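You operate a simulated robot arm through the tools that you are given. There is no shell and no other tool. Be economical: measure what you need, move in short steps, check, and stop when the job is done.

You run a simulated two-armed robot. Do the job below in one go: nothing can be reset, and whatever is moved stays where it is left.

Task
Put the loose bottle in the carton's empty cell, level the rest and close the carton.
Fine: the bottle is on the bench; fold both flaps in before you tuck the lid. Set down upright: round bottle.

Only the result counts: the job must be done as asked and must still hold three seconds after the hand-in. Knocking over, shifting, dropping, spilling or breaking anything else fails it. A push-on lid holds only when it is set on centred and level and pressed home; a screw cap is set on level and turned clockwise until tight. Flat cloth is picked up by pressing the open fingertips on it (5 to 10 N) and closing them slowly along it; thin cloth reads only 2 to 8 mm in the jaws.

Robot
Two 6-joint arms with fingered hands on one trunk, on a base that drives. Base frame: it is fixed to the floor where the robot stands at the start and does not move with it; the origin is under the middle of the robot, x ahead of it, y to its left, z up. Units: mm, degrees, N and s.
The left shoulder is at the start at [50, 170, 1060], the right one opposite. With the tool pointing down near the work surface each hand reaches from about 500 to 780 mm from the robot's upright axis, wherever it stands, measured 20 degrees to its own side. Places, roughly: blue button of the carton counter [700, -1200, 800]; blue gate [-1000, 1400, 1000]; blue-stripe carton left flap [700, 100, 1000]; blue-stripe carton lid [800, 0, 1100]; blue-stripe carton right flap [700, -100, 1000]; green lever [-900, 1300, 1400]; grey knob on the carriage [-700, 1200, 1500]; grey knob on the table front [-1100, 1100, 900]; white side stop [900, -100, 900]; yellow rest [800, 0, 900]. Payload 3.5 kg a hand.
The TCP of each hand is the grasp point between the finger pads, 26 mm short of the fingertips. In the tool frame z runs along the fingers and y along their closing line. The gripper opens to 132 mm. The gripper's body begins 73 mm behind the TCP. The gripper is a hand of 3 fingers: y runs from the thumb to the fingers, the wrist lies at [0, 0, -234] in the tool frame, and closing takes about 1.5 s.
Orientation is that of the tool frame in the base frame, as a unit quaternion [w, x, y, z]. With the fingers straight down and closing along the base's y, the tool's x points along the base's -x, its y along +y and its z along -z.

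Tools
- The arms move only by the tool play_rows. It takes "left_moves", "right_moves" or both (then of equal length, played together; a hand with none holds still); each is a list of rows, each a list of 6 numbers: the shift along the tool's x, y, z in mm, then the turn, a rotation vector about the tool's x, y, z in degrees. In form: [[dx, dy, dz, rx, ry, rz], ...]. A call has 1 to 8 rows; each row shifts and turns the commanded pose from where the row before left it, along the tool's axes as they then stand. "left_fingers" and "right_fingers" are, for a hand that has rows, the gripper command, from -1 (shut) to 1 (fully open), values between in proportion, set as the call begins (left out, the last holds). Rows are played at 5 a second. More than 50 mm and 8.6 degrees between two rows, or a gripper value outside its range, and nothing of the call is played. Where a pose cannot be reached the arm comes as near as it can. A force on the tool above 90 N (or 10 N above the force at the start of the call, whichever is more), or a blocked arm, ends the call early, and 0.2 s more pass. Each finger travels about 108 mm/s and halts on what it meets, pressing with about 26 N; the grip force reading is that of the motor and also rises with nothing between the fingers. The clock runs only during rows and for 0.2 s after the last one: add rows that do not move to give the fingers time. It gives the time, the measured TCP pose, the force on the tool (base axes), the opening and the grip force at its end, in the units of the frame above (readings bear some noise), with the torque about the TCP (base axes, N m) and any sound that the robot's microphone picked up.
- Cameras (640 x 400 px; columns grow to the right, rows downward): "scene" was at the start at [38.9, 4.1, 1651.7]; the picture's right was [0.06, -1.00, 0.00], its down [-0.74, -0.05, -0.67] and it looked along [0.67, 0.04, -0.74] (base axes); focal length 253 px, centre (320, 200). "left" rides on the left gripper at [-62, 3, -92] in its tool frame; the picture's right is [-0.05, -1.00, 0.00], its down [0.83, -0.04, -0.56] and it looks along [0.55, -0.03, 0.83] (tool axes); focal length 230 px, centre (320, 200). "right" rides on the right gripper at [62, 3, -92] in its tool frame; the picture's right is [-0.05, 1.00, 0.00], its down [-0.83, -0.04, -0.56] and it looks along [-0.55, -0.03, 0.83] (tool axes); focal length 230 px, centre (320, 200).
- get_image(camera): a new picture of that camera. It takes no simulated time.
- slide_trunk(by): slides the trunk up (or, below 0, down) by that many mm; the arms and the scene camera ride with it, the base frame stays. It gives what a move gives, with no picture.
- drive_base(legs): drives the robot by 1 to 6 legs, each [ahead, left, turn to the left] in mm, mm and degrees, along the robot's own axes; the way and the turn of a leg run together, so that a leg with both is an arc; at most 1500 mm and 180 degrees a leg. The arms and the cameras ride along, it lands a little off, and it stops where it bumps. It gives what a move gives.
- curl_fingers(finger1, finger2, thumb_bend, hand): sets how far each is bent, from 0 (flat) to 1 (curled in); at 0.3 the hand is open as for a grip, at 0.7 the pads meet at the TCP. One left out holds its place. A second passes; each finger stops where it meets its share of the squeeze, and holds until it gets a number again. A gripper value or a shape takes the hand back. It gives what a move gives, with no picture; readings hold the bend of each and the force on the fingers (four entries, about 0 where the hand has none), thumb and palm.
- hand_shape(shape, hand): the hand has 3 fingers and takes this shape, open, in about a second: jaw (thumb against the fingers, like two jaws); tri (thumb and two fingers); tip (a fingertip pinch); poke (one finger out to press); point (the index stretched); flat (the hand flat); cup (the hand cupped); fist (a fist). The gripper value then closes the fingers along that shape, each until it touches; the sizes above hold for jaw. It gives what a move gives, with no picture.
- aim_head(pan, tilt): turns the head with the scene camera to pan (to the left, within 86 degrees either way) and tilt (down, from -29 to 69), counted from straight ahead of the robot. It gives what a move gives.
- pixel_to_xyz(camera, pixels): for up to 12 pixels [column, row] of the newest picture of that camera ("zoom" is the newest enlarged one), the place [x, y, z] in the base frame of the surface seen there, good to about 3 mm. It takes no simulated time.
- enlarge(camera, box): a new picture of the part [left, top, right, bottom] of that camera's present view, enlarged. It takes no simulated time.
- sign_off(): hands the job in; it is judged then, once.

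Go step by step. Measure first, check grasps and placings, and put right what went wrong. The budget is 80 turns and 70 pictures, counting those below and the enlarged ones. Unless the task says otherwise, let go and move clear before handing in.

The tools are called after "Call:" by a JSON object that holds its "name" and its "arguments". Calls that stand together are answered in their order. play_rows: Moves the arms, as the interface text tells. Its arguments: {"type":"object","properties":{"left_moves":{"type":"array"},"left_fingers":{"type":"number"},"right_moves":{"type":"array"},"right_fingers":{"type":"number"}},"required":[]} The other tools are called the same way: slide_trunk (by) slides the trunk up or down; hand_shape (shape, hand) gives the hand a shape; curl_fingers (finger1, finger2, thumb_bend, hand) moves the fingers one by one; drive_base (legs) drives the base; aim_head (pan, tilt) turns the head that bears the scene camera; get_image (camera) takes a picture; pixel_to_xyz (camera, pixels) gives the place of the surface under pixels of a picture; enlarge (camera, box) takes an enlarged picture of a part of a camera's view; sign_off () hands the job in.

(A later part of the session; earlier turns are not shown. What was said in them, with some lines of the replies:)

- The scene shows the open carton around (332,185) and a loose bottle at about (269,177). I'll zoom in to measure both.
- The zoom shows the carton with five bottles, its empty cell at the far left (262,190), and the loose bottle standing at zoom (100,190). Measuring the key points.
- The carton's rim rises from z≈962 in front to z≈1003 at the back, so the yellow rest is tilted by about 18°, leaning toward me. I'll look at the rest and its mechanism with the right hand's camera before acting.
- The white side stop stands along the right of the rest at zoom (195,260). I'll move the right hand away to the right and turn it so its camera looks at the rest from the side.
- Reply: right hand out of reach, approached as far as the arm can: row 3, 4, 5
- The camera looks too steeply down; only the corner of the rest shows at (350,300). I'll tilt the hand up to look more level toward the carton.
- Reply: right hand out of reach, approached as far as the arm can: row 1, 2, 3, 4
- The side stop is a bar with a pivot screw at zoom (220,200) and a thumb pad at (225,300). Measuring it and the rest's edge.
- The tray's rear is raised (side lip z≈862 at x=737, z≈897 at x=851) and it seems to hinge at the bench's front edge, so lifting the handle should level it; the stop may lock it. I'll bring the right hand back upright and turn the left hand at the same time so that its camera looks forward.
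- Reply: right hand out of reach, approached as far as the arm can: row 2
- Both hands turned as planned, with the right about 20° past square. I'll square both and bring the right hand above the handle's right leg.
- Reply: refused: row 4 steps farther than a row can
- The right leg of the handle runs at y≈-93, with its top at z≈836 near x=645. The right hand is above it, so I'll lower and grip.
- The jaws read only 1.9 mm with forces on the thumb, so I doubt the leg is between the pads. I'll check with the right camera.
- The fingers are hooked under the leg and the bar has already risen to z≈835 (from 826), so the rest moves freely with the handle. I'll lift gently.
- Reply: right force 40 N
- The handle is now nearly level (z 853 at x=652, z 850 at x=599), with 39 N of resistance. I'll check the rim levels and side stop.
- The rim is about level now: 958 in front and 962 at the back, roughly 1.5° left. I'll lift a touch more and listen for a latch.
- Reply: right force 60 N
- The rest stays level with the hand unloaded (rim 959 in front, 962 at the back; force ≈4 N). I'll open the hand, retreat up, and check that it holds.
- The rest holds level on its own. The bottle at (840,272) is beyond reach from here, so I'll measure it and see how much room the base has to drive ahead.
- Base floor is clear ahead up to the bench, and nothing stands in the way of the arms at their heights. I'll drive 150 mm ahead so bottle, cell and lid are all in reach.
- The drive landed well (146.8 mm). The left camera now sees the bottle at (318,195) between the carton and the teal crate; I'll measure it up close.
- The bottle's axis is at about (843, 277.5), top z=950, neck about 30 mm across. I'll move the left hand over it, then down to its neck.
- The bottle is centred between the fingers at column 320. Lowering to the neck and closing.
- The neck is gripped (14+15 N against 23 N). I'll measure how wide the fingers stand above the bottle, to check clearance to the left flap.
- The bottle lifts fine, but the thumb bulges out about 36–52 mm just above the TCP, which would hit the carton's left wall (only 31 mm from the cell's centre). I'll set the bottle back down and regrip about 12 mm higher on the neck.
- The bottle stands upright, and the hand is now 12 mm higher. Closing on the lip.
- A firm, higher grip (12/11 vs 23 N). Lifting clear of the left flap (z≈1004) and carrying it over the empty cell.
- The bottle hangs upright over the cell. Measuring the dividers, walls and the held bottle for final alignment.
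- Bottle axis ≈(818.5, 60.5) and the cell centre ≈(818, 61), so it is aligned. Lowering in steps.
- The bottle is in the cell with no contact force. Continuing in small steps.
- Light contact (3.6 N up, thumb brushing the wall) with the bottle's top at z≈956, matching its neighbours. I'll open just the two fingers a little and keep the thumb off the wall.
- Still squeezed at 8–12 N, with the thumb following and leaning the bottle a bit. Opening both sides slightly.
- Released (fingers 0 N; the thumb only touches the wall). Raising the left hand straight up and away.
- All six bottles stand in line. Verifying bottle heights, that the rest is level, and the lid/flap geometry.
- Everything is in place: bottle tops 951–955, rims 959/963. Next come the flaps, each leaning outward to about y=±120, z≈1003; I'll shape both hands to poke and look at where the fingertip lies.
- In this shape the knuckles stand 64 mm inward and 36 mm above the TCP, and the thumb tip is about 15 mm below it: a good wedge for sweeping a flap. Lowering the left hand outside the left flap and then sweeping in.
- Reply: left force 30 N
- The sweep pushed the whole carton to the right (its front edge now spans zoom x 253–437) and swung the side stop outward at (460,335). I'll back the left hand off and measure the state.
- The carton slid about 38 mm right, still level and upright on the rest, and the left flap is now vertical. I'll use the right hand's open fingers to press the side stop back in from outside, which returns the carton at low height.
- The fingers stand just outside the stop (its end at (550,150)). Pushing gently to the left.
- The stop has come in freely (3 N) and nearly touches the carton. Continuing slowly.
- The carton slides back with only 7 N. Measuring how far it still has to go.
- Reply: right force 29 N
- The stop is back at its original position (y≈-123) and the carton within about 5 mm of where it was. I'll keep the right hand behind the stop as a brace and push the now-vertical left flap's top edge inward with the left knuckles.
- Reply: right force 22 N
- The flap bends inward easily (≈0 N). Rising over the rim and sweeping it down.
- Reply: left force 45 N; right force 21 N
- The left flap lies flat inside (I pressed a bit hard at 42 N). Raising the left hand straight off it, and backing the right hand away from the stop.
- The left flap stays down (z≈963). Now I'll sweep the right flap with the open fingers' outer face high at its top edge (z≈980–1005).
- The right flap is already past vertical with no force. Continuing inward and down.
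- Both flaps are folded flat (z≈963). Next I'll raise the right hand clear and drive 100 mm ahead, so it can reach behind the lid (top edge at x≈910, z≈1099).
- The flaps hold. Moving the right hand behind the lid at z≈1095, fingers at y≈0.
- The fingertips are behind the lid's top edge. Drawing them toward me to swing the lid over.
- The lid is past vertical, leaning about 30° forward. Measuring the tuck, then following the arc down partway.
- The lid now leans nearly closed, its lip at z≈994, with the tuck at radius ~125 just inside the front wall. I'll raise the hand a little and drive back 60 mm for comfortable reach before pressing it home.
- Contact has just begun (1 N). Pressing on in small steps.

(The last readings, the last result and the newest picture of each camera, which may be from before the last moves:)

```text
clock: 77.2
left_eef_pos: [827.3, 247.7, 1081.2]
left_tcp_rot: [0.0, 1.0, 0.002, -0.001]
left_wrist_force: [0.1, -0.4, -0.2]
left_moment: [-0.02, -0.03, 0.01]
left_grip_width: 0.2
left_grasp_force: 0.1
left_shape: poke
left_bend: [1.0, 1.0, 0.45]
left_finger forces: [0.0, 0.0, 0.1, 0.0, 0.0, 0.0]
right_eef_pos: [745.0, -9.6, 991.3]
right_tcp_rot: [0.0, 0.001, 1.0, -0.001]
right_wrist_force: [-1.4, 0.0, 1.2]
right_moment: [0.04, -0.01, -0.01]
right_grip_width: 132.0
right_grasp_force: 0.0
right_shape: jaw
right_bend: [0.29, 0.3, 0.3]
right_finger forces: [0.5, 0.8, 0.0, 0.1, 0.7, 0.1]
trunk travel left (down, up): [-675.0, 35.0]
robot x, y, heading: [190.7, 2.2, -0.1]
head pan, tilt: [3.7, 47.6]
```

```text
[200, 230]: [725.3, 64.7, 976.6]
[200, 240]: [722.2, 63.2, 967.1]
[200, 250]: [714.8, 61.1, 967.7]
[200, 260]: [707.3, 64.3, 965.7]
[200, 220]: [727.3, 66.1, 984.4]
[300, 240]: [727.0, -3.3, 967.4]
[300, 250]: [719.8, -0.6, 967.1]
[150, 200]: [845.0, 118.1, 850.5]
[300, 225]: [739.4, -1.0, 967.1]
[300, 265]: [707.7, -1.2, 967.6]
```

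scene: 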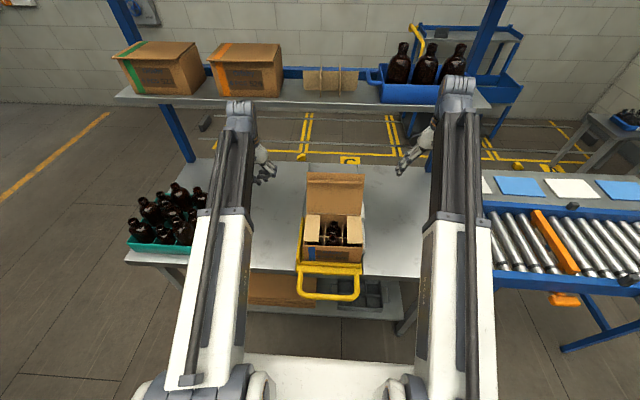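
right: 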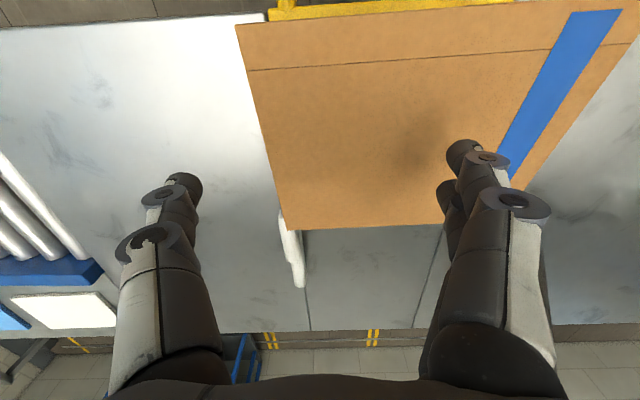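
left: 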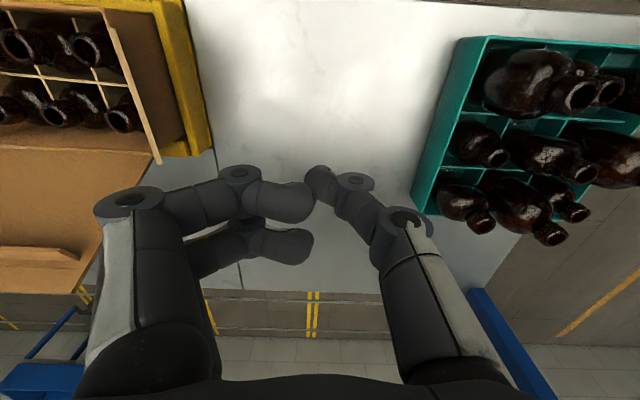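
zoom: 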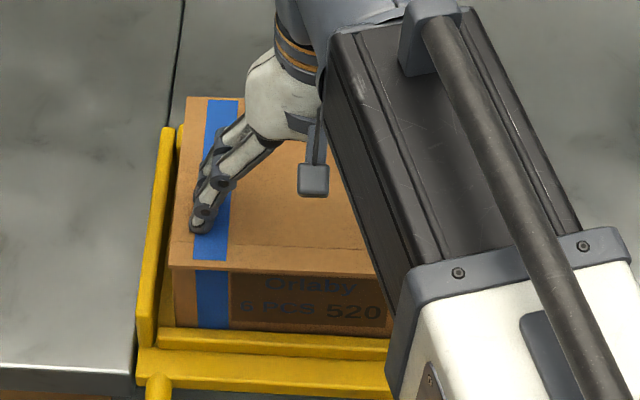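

The lid is level at z≈967. Pressing further to seat the tuck and watching the force.

Call:
{"name": "play_rows", "arguments": {"right_moves": [[0, 0, 2, 0, 0, 0], [0, 0, 2, 0, 0, 0], [0, 0, 0, 0, 0, 0]]}}

Call:
{"name": "play_rows", "arguments": {"right_moves": [[0, 0, 2, 0, 0, 0], [0, 0, 2, 0, 0, 0], [0, 0, 0, 0, 0, 0]]}}

```text
clock: 78.0
left_eef_pos: [826.8, 246.5, 1081.9]
left_tcp_rot: [0.0, 1.0, 0.002, 0.002]
left_wrist_force: [0.5, 0.4, -0.7]
left_moment: [-0.03, -0.01, 0.02]
left_grip_width: 0.0
left_grasp_force: 0.1
left_shape: poke
left_bend: [1.0, 1.0, 0.45]
left_finger forces: [0.0, 0.0, 0.1, 0.0, 0.0, 0.1]
right_eef_pos: [745.3, -9.3, 989.2]
right_tcp_rot: [0.002, 0.001, 1.0, -0.001]
right_wrist_force: [2.8, -2.0, 25.1]
right_moment: [0.43, -0.11, -0.11]
right_grip_width: 131.8
right_grasp_force: 0.1
right_shape: jaw
right_bend: [0.29, 0.3, 0.3]
right_finger forces: [4.5, 11.1, 0.0, 0.0, 9.6, 0.0]
trunk travel left (down, up): [-675.0, 35.0]
robot x, y, heading: [190.4, 0.9, 0.1]
head pan, tilt: [3.7, 47.6]
```

```text
clock: 78.8
left_eef_pos: [824.6, 247.0, 1083.1]
left_tcp_rot: [0.001, 1.0, 0.002, 0.001]
left_wrist_force: [0.2, 0.4, -0.1]
left_moment: [0.02, -0.02, 0.03]
left_grip_width: 0.0
left_grasp_force: 0.0
left_shape: poke
left_bend: [1.0, 1.0, 0.45]
left_finger forces: [0.0, 0.0, 0.1, 0.0, 0.0, 0.0]
right_eef_pos: [743.7, -9.4, 988.2]
right_tcp_rot: [0.004, 0.0, 1.0, 0.001]
right_wrist_force: [8.0, -1.7, 61.5]
right_moment: [0.43, -0.23, -0.2]
right_grip_width: 131.1
right_grasp_force: 0.1
right_shape: jaw
right_bend: [0.3, 0.31, 0.3]
right_finger forces: [12.7, 21.1, 0.0, 0.0, 27.7, 0.1]
trunk travel left (down, up): [-675.0, 35.0]
robot x, y, heading: [186.6, -0.0, -0.0]
head pan, tilt: [3.7, 47.6]
```

A firm stop at 61 N: the lid is seated level. Lifting off and checking the front closely.

Call:
{"name": "play_rows", "arguments": {"right_moves": [[0, 0, -10, 0, 0, 0], [0, 0, -40, 0, 0, 0], [0, -30, -35, 0, 0, 0], [0, -48, 0, 0, 0, 0], [0, -48, 0, 0, 0, 0], [0, -48, 0, 0, 0, 0], [0, -40, 0, 0, 0, 0], [0, -30, 0, 0, 0, 0]]}}

Call:
{"name": "enlarge", "arguments": {"camera": "scene", "box": [290, 180, 380, 260]}}

Call:
{"name": "pixel_to_xyz", "arguments": {"camera": "zoom", "pixels": [[200, 270], [200, 262], [200, 255], [200, 245], [200, 230], [400, 275], [400, 262], [300, 150], [220, 110], [390, 110], [300, 285], [300, 300]]}}

```text
clock: 80.6
left_eef_pos: [826.7, 247.9, 1081.1]
left_tcp_rot: [0.0, 1.0, 0.002, 0.0]
left_wrist_force: [-0.5, 0.5, -0.7]
left_moment: [-0.03, -0.02, -0.01]
left_grip_width: 0.0
left_grasp_force: 0.1
left_shape: poke
left_bend: [1.0, 1.0, 0.45]
left_finger forces: [0.1, 0.0, 0.0, 0.0, 0.2, 0.0]
right_eef_pos: [743.3, -252.8, 1068.8]
right_tcp_rot: [0.0, 0.0, 1.0, 0.0]
right_wrist_force: [-1.2, 0.9, -0.6]
right_moment: [0.01, -0.01, 0.02]
right_grip_width: 131.9
right_grasp_force: 0.1
right_shape: jaw
right_bend: [0.3, 0.3, 0.3]
right_finger forces: [0.0, 0.0, 0.0, 0.0, 0.0, 0.0]
trunk travel left (down, up): [-675.0, 35.0]
robot x, y, heading: [188.9, -2.2, 0.0]
head pan, tilt: [3.7, 47.6]
```

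```text
5.00 times, centred on (335, 220) of scene
```

zoom: 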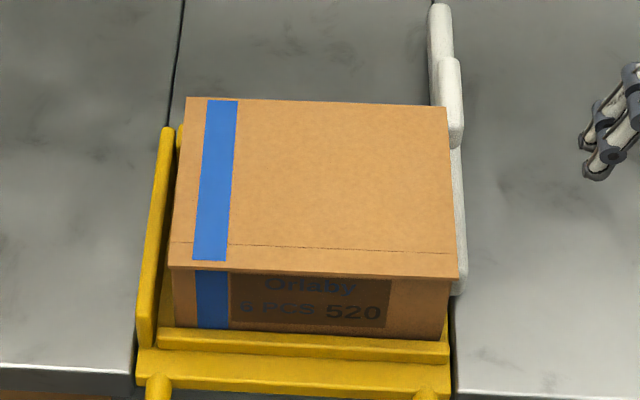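

```text
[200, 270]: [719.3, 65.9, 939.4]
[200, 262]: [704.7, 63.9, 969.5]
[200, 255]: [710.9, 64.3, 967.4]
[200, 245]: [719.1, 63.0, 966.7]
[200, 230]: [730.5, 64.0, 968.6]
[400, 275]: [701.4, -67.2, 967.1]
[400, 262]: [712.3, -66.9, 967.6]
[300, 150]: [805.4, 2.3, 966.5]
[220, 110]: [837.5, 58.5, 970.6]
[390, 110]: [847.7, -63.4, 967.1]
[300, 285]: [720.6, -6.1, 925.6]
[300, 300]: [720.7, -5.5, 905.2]
```

The lid lies level at z≈967 over both flaps, the front wall shows nothing outside it, and the stop and rest are in place. I'll back off 150 mm and look under the lip from the front to confirm the tuck is in.

Call:
{"name": "drive_base", "arguments": {"legs": [[-150, 0, 0]]}}

Call:
{"name": "play_rows", "arguments": {"right_moves": [[0, 0, 0, 0, 0, -8.5], [0, 0, 0, 0, 0, -8.5], [0, 0, 0, 0, 0, -8.5], [0, 0, 0, 0, 0, -8.5], [0, 0, 0, 0, -8.5, 0], [0, 0, 0, 0, -8.5, 0], [0, 0, 0, 0, -8.5, 0], [0, 0, 0, 0, -8.5, 0]]}}

Call:
{"name": "get_image", "arguments": {"camera": "right"}}

```text
clock: 82.0
left_eef_pos: [676.5, 245.9, 1081.8]
left_tcp_rot: [0.0, 1.0, 0.0, 0.0]
left_wrist_force: [-0.2, 0.3, 0.9]
left_moment: [-0.01, -0.01, -0.01]
left_grip_width: 0.1
left_grasp_force: 0.0
left_shape: poke
left_bend: [1.0, 1.0, 0.45]
left_finger forces: [0.0, 0.1, 0.0, 0.1, 0.0, 0.0]
right_eef_pos: [591.6, -254.5, 1068.7]
right_tcp_rot: [0.0, 0.002, 1.0, 0.001]
right_wrist_force: [-0.7, -0.1, 0.3]
right_moment: [-0.04, -0.01, -0.02]
right_grip_width: 131.7
right_grasp_force: 0.0
right_shape: jaw
right_bend: [0.3, 0.3, 0.3]
right_finger forces: [0.0, 0.0, 0.1, 0.0, 0.0, 0.0]
trunk travel left (down, up): [-675.0, 35.0]
robot x, y, heading: [39.1, 1.0, -0.0]
head pan, tilt: [3.7, 47.6]
```

```text
clock: 83.8
left_eef_pos: [679.8, 245.1, 1079.6]
left_tcp_rot: [0.0, 1.0, 0.001, 0.0]
left_wrist_force: [-0.2, -0.1, -0.5]
left_moment: [0.02, 0.0, 0.02]
left_grip_width: 0.2
left_grasp_force: 0.1
left_shape: poke
left_bend: [1.0, 1.0, 0.45]
left_finger forces: [0.0, 0.0, 0.0, 0.0, 0.0, 0.0]
right_eef_pos: [592.6, -254.2, 1068.4]
right_tcp_rot: [0.281, -0.277, 0.915, 0.085]
right_wrist_force: [-0.6, -0.6, -0.5]
right_moment: [-0.01, -0.01, 0.01]
right_grip_width: 131.7
right_grasp_force: 0.1
right_shape: jaw
right_bend: [0.3, 0.3, 0.3]
right_finger forces: [0.1, 0.0, 0.1, 0.0, 0.0, 0.1]
trunk travel left (down, up): [-675.0, 35.0]
robot x, y, heading: [37.9, -0.6, -0.2]
head pan, tilt: [3.7, 47.6]
```

```text
6 pictures are left
```

right: 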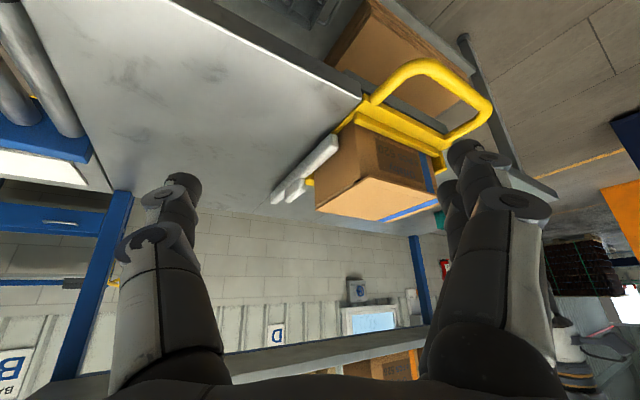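

The view is now from the right front; lowering the hand about 110 mm to look beneath the lip.

Call:
{"name": "play_rows", "arguments": {"right_moves": [[21, 0, 31, 0, 0, 0], [21, 0, 31, 0, 0, 0], [21, 0, 31, 0, 0, 0], [0, 0, 0, 0, 0, 0]]}}

Call:
{"name": "enlarge", "arguments": {"camera": "right", "box": [270, 90, 450, 250]}}

```text
clock: 84.8
left_eef_pos: [678.5, 245.1, 1080.0]
left_tcp_rot: [0.001, 1.0, 0.0, 0.0]
left_wrist_force: [0.2, -0.4, 1.5]
left_moment: [0.0, 0.01, 0.02]
left_grip_width: 0.0
left_grasp_force: 0.0
left_shape: poke
left_bend: [1.0, 1.0, 0.45]
left_finger forces: [0.1, 0.1, 0.0, 0.1, 0.0, 0.0]
right_eef_pos: [592.9, -254.2, 955.8]
right_tcp_rot: [0.28, -0.278, 0.915, 0.084]
right_wrist_force: [-0.6, -0.3, 0.3]
right_moment: [-0.01, 0.0, 0.0]
right_grip_width: 131.9
right_grasp_force: 0.0
right_shape: jaw
right_bend: [0.3, 0.3, 0.3]
right_finger forces: [0.0, 0.0, 0.1, 0.1, 0.1, 0.0]
trunk travel left (down, up): [-675.0, 35.0]
robot x, y, heading: [36.3, -1.4, -0.2]
head pan, tilt: [3.7, 47.6]
```

```text
2.50 times, centred on (360, 170) of right
```

zoom: 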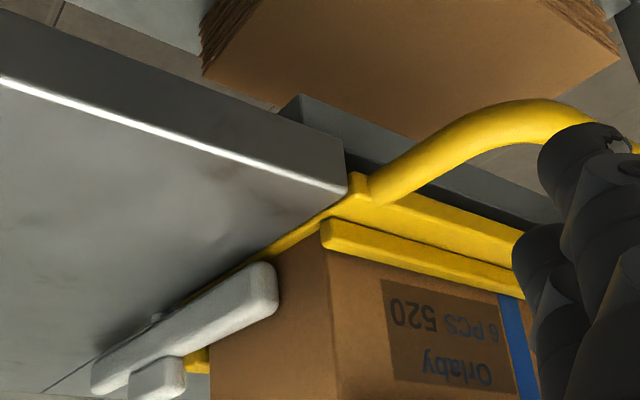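

Call:
{"name": "enlarge", "arguments": {"camera": "right", "box": [330, 215, 450, 295]}}

Call:
{"name": "pixel_to_xyz", "arguments": {"camera": "right", "pixels": [[330, 230], [370, 230], [400, 235], [400, 245], [400, 255], [400, 265], [370, 245], [370, 260]]}}

```text
5.00 times, centred on (390, 255) of right
```

zoom: 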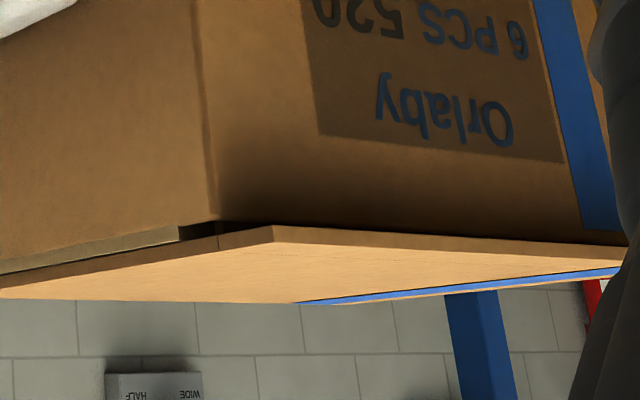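

```text
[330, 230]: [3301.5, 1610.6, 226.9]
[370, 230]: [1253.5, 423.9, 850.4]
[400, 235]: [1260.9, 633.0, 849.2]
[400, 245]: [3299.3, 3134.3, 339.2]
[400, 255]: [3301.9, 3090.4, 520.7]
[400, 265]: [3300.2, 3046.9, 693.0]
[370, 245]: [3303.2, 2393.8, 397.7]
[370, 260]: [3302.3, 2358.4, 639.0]
```

Seen upside down, the lid lies flat on the carton with only its lip overhanging the front wall, and no tuck outside, so the tuck is in. The carton still sits about 8 mm right of its start on the rest, so I'll straighten the hand, drive up and nudge it back gently above the stop.

Call:
{"name": "play_rows", "arguments": {"right_moves": [[-21, 0, -31, 0, 0, 0], [-21, 0, -31, 0, 0, 0], [0, 0, 0, 0, 8.5, 0], [0, 0, 0, 0, 8.5, 0], [0, 0, 0, 0, 8.5, 0], [0, 0, 0, 0, 8.5, 0], [0, 0, 0, 0, 0, 8.5], [0, 0, 0, 0, 0, 8.5]]}}

Call:
{"name": "play_rows", "arguments": {"right_moves": [[0, 0, 0, 0, 0, 8.5], [0, 0, 0, 0, 0, 8.5], [0, 0, 0, 0, 0, 0]]}}

Call:
{"name": "drive_base", "arguments": {"legs": [[110, 0, 0]]}}

```text
clock: 86.5
left_eef_pos: [679.7, 246.1, 1080.6]
left_tcp_rot: [0.0, 1.0, 0.0, 0.0]
left_wrist_force: [0.1, -0.4, 0.0]
left_moment: [0.01, 0.01, 0.0]
left_grip_width: 0.0
left_grasp_force: 0.1
left_shape: poke
left_bend: [1.0, 1.0, 0.45]
left_finger forces: [0.0, 0.0, 0.1, 0.0, 0.0, 0.0]
right_eef_pos: [593.9, -255.0, 1030.7]
right_tcp_rot: [0.0, -0.145, 0.989, -0.002]
right_wrist_force: [-0.6, 0.1, -0.3]
right_moment: [0.01, -0.04, 0.01]
right_grip_width: 131.6
right_grasp_force: 0.0
right_shape: jaw
right_bend: [0.3, 0.3, 0.3]
right_finger forces: [0.1, 0.1, 0.0, 0.0, 0.0, 0.0]
trunk travel left (down, up): [-675.0, 35.0]
robot x, y, heading: [38.9, 4.2, -0.2]
head pan, tilt: [3.7, 47.6]
```

```text
clock: 87.3
left_eef_pos: [678.7, 245.1, 1080.8]
left_tcp_rot: [-0.001, 1.0, 0.001, 0.0]
left_wrist_force: [0.0, -0.4, 0.7]
left_moment: [-0.01, 0.03, 0.02]
left_grip_width: 0.0
left_grasp_force: 0.0
left_shape: poke
left_bend: [1.0, 1.0, 0.45]
left_finger forces: [0.1, 0.0, 0.0, 0.0, 0.0, 0.0]
right_eef_pos: [591.7, -254.0, 1031.0]
right_tcp_rot: [-0.001, 0.002, 1.0, -0.001]
right_wrist_force: [0.2, 0.4, -0.9]
right_moment: [-0.01, 0.0, -0.03]
right_grip_width: 131.8
right_grasp_force: 0.1
right_shape: jaw
right_bend: [0.3, 0.3, 0.3]
right_finger forces: [0.0, 0.0, 0.1, 0.0, 0.0, 0.0]
trunk travel left (down, up): [-675.0, 35.0]
robot x, y, heading: [41.2, 2.1, -0.3]
head pan, tilt: [3.7, 47.6]
```

```text
clock: 88.5
left_eef_pos: [791.0, 246.0, 1079.1]
left_tcp_rot: [0.0, 1.0, -0.001, -0.001]
left_wrist_force: [-0.4, 0.5, -0.2]
left_moment: [0.01, 0.01, 0.0]
left_grip_width: 0.2
left_grasp_force: 0.0
left_shape: poke
left_bend: [1.0, 1.0, 0.45]
left_finger forces: [0.0, 0.0, 0.0, 0.1, 0.0, 0.0]
right_eef_pos: [704.8, -254.2, 1030.5]
right_tcp_rot: [-0.001, 0.001, 1.0, 0.0]
right_wrist_force: [0.6, 0.8, 0.1]
right_moment: [-0.02, 0.04, -0.01]
right_grip_width: 132.0
right_grasp_force: 0.1
right_shape: jaw
right_bend: [0.3, 0.3, 0.3]
right_finger forces: [0.1, 0.0, 0.0, 0.1, 0.0, 0.0]
trunk travel left (down, up): [-675.0, 35.0]
robot x, y, heading: [150.5, 1.5, -0.3]
head pan, tilt: [3.7, 47.6]
```

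Call:
{"name": "play_rows", "arguments": {"right_moves": [[-42, 10, 0, 0, 0, 0], [-43, 14, 0, 0, 0, 0], [0, 0, 45, 0, 0, 0], [0, 0, 45, 0, 0, 0], [0, 0, 16, 0, 0, 0], [0, 30, 0, 0, 0, 0], [0, 20, 0, 0, 0, 0], [0, 0, 0, 0, 0, 0]]}}

Call:
{"name": "play_rows", "arguments": {"right_moves": [[0, 4, 0, 0, 0, 0], [0, 4, 0, 0, 0, 0], [0, 3, 0, 0, 0, 0], [0, 0, 0, 0, 0, 0]]}}

Call:
{"name": "enlarge", "arguments": {"camera": "scene", "box": [285, 160, 405, 260]}}

```text
clock: 90.3
left_eef_pos: [791.0, 244.8, 1080.5]
left_tcp_rot: [0.0, 1.0, 0.0, 0.001]
left_wrist_force: [-0.4, 0.6, 0.8]
left_moment: [0.0, -0.01, -0.01]
left_grip_width: 0.0
left_grasp_force: 0.0
left_shape: poke
left_bend: [1.0, 1.0, 0.45]
left_finger forces: [0.0, 0.0, 0.1, 0.0, 0.0, 0.0]
right_eef_pos: [788.3, -180.6, 925.5]
right_tcp_rot: [0.0, 0.001, 1.0, -0.001]
right_wrist_force: [0.1, -3.8, 0.9]
right_moment: [-0.03, 0.0, 0.01]
right_grip_width: 131.5
right_grasp_force: 0.1
right_shape: jaw
right_bend: [0.32, 0.32, 0.3]
right_finger forces: [2.0, 1.7, 0.0, 0.0, 0.0, 0.1]
trunk travel left (down, up): [-675.0, 35.0]
robot x, y, heading: [152.0, -2.6, -0.2]
head pan, tilt: [3.7, 47.6]
```

```text
clock: 91.3
left_eef_pos: [789.4, 245.6, 1081.1]
left_tcp_rot: [0.0, 1.0, -0.001, -0.001]
left_wrist_force: [0.2, 0.0, 0.5]
left_moment: [0.0, 0.03, 0.0]
left_grip_width: 0.1
left_grasp_force: 0.2
left_shape: poke
left_bend: [1.0, 1.0, 0.45]
left_finger forces: [0.0, 0.0, 0.0, 0.0, 0.0, 0.1]
right_eef_pos: [788.6, -170.9, 926.1]
right_tcp_rot: [0.0, 0.001, 1.0, 0.0]
right_wrist_force: [0.3, -5.2, 1.9]
right_moment: [0.07, -0.01, 0.03]
right_grip_width: 131.7
right_grasp_force: 0.0
right_shape: jaw
right_bend: [0.32, 0.32, 0.3]
right_finger forces: [2.8, 2.7, 0.1, 0.0, 0.0, 0.0]
trunk travel left (down, up): [-675.0, 35.0]
robot x, y, heading: [151.4, -2.0, -0.3]
head pan, tilt: [3.7, 47.6]
```

```text
4.00 times, centred on (345, 210) of scene
```

zoom: 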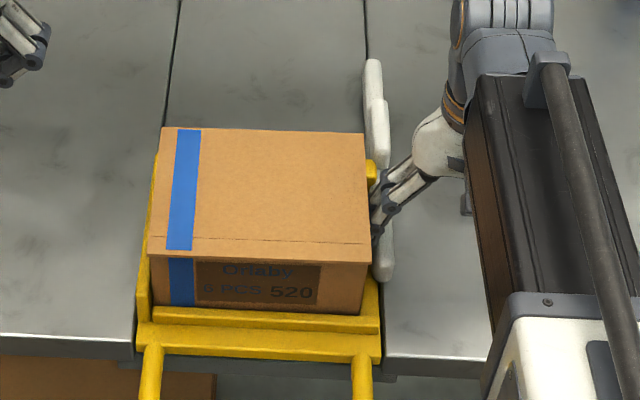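

Call:
{"name": "pixel_to_xyz", "arguments": {"camera": "zoom", "pixels": [[155, 250], [368, 254], [165, 132], [362, 136], [152, 275], [364, 280], [260, 200], [260, 250], [384, 268]]}}

Call:
{"name": "play_rows", "arguments": {"right_moves": [[0, -15, 0, 0, 0, 0], [0, -40, 0, 0, 0, 0], [0, -40, -20, 0, 0, 0], [0, 0, -45, 0, 0, 0], [0, 0, -45, 0, 0, 0], [0, 0, 0, 0, 0, 0]]}}

Call:
{"name": "enlarge", "arguments": {"camera": "scene", "box": [285, 160, 405, 260]}}

```text
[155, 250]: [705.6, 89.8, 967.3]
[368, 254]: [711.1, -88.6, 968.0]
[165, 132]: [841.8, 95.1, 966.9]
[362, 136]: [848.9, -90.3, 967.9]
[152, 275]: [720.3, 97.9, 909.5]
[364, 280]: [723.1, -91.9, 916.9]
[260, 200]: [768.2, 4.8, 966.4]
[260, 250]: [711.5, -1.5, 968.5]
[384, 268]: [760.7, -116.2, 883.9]
```

```text
clock: 92.8
left_eef_pos: [789.6, 246.6, 1081.4]
left_tcp_rot: [0.0, 1.0, -0.001, 0.0]
left_wrist_force: [0.3, -0.1, -0.1]
left_moment: [0.01, 0.02, -0.01]
left_grip_width: 0.0
left_grasp_force: 0.1
left_shape: poke
left_bend: [1.0, 1.0, 0.45]
left_finger forces: [0.0, 0.1, 0.1, 0.0, 0.0, 0.0]
right_eef_pos: [786.5, -263.7, 1036.0]
right_tcp_rot: [0.001, 0.001, 1.0, 0.0]
right_wrist_force: [-0.1, 0.4, -0.5]
right_moment: [-0.01, -0.02, -0.01]
right_grip_width: 132.0
right_grasp_force: 0.1
right_shape: jaw
right_bend: [0.3, 0.3, 0.3]
right_finger forces: [0.0, 0.0, 0.0, 0.1, 0.1, 0.0]
trunk travel left (down, up): [-675.0, 35.0]
robot x, y, heading: [152.2, -0.5, -0.2]
head pan, tilt: [3.7, 47.6]
```

```text
4.00 times, centred on (345, 210) of scene
```

zoom: 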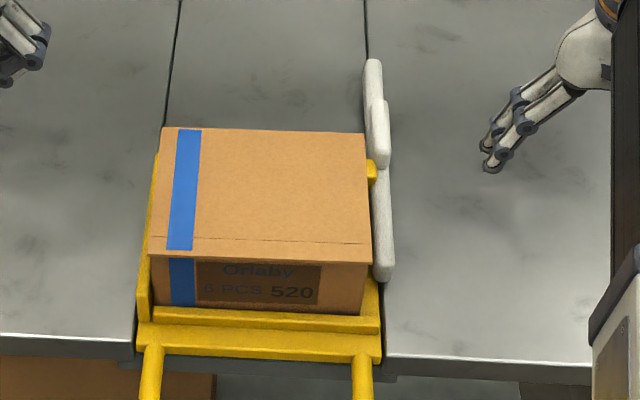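

The carton is back at its starting place (y about 93 to -92), level and shut. The lid lies flat at z≈967, the stop is where it began, and both hands are clear, so I'm handing in.

Call:
{"name": "sign_off", "arguments": {}}

```text
The job is handed in.
```

I put the bottle in the empty cell, levelled the rest, folded both flaps in and closed the lid; the carton lies level with both hands clear.

- **Carton:** while I folded the left flap, the carton slid about 38 mm to the right and swung the white side stop out. I pushed both back to within a few millimetres of where they started.
- **Tuck:** I judged it to be in because the lid lies flat and nothing shows outside the front wall. I could not see the tuck itself.
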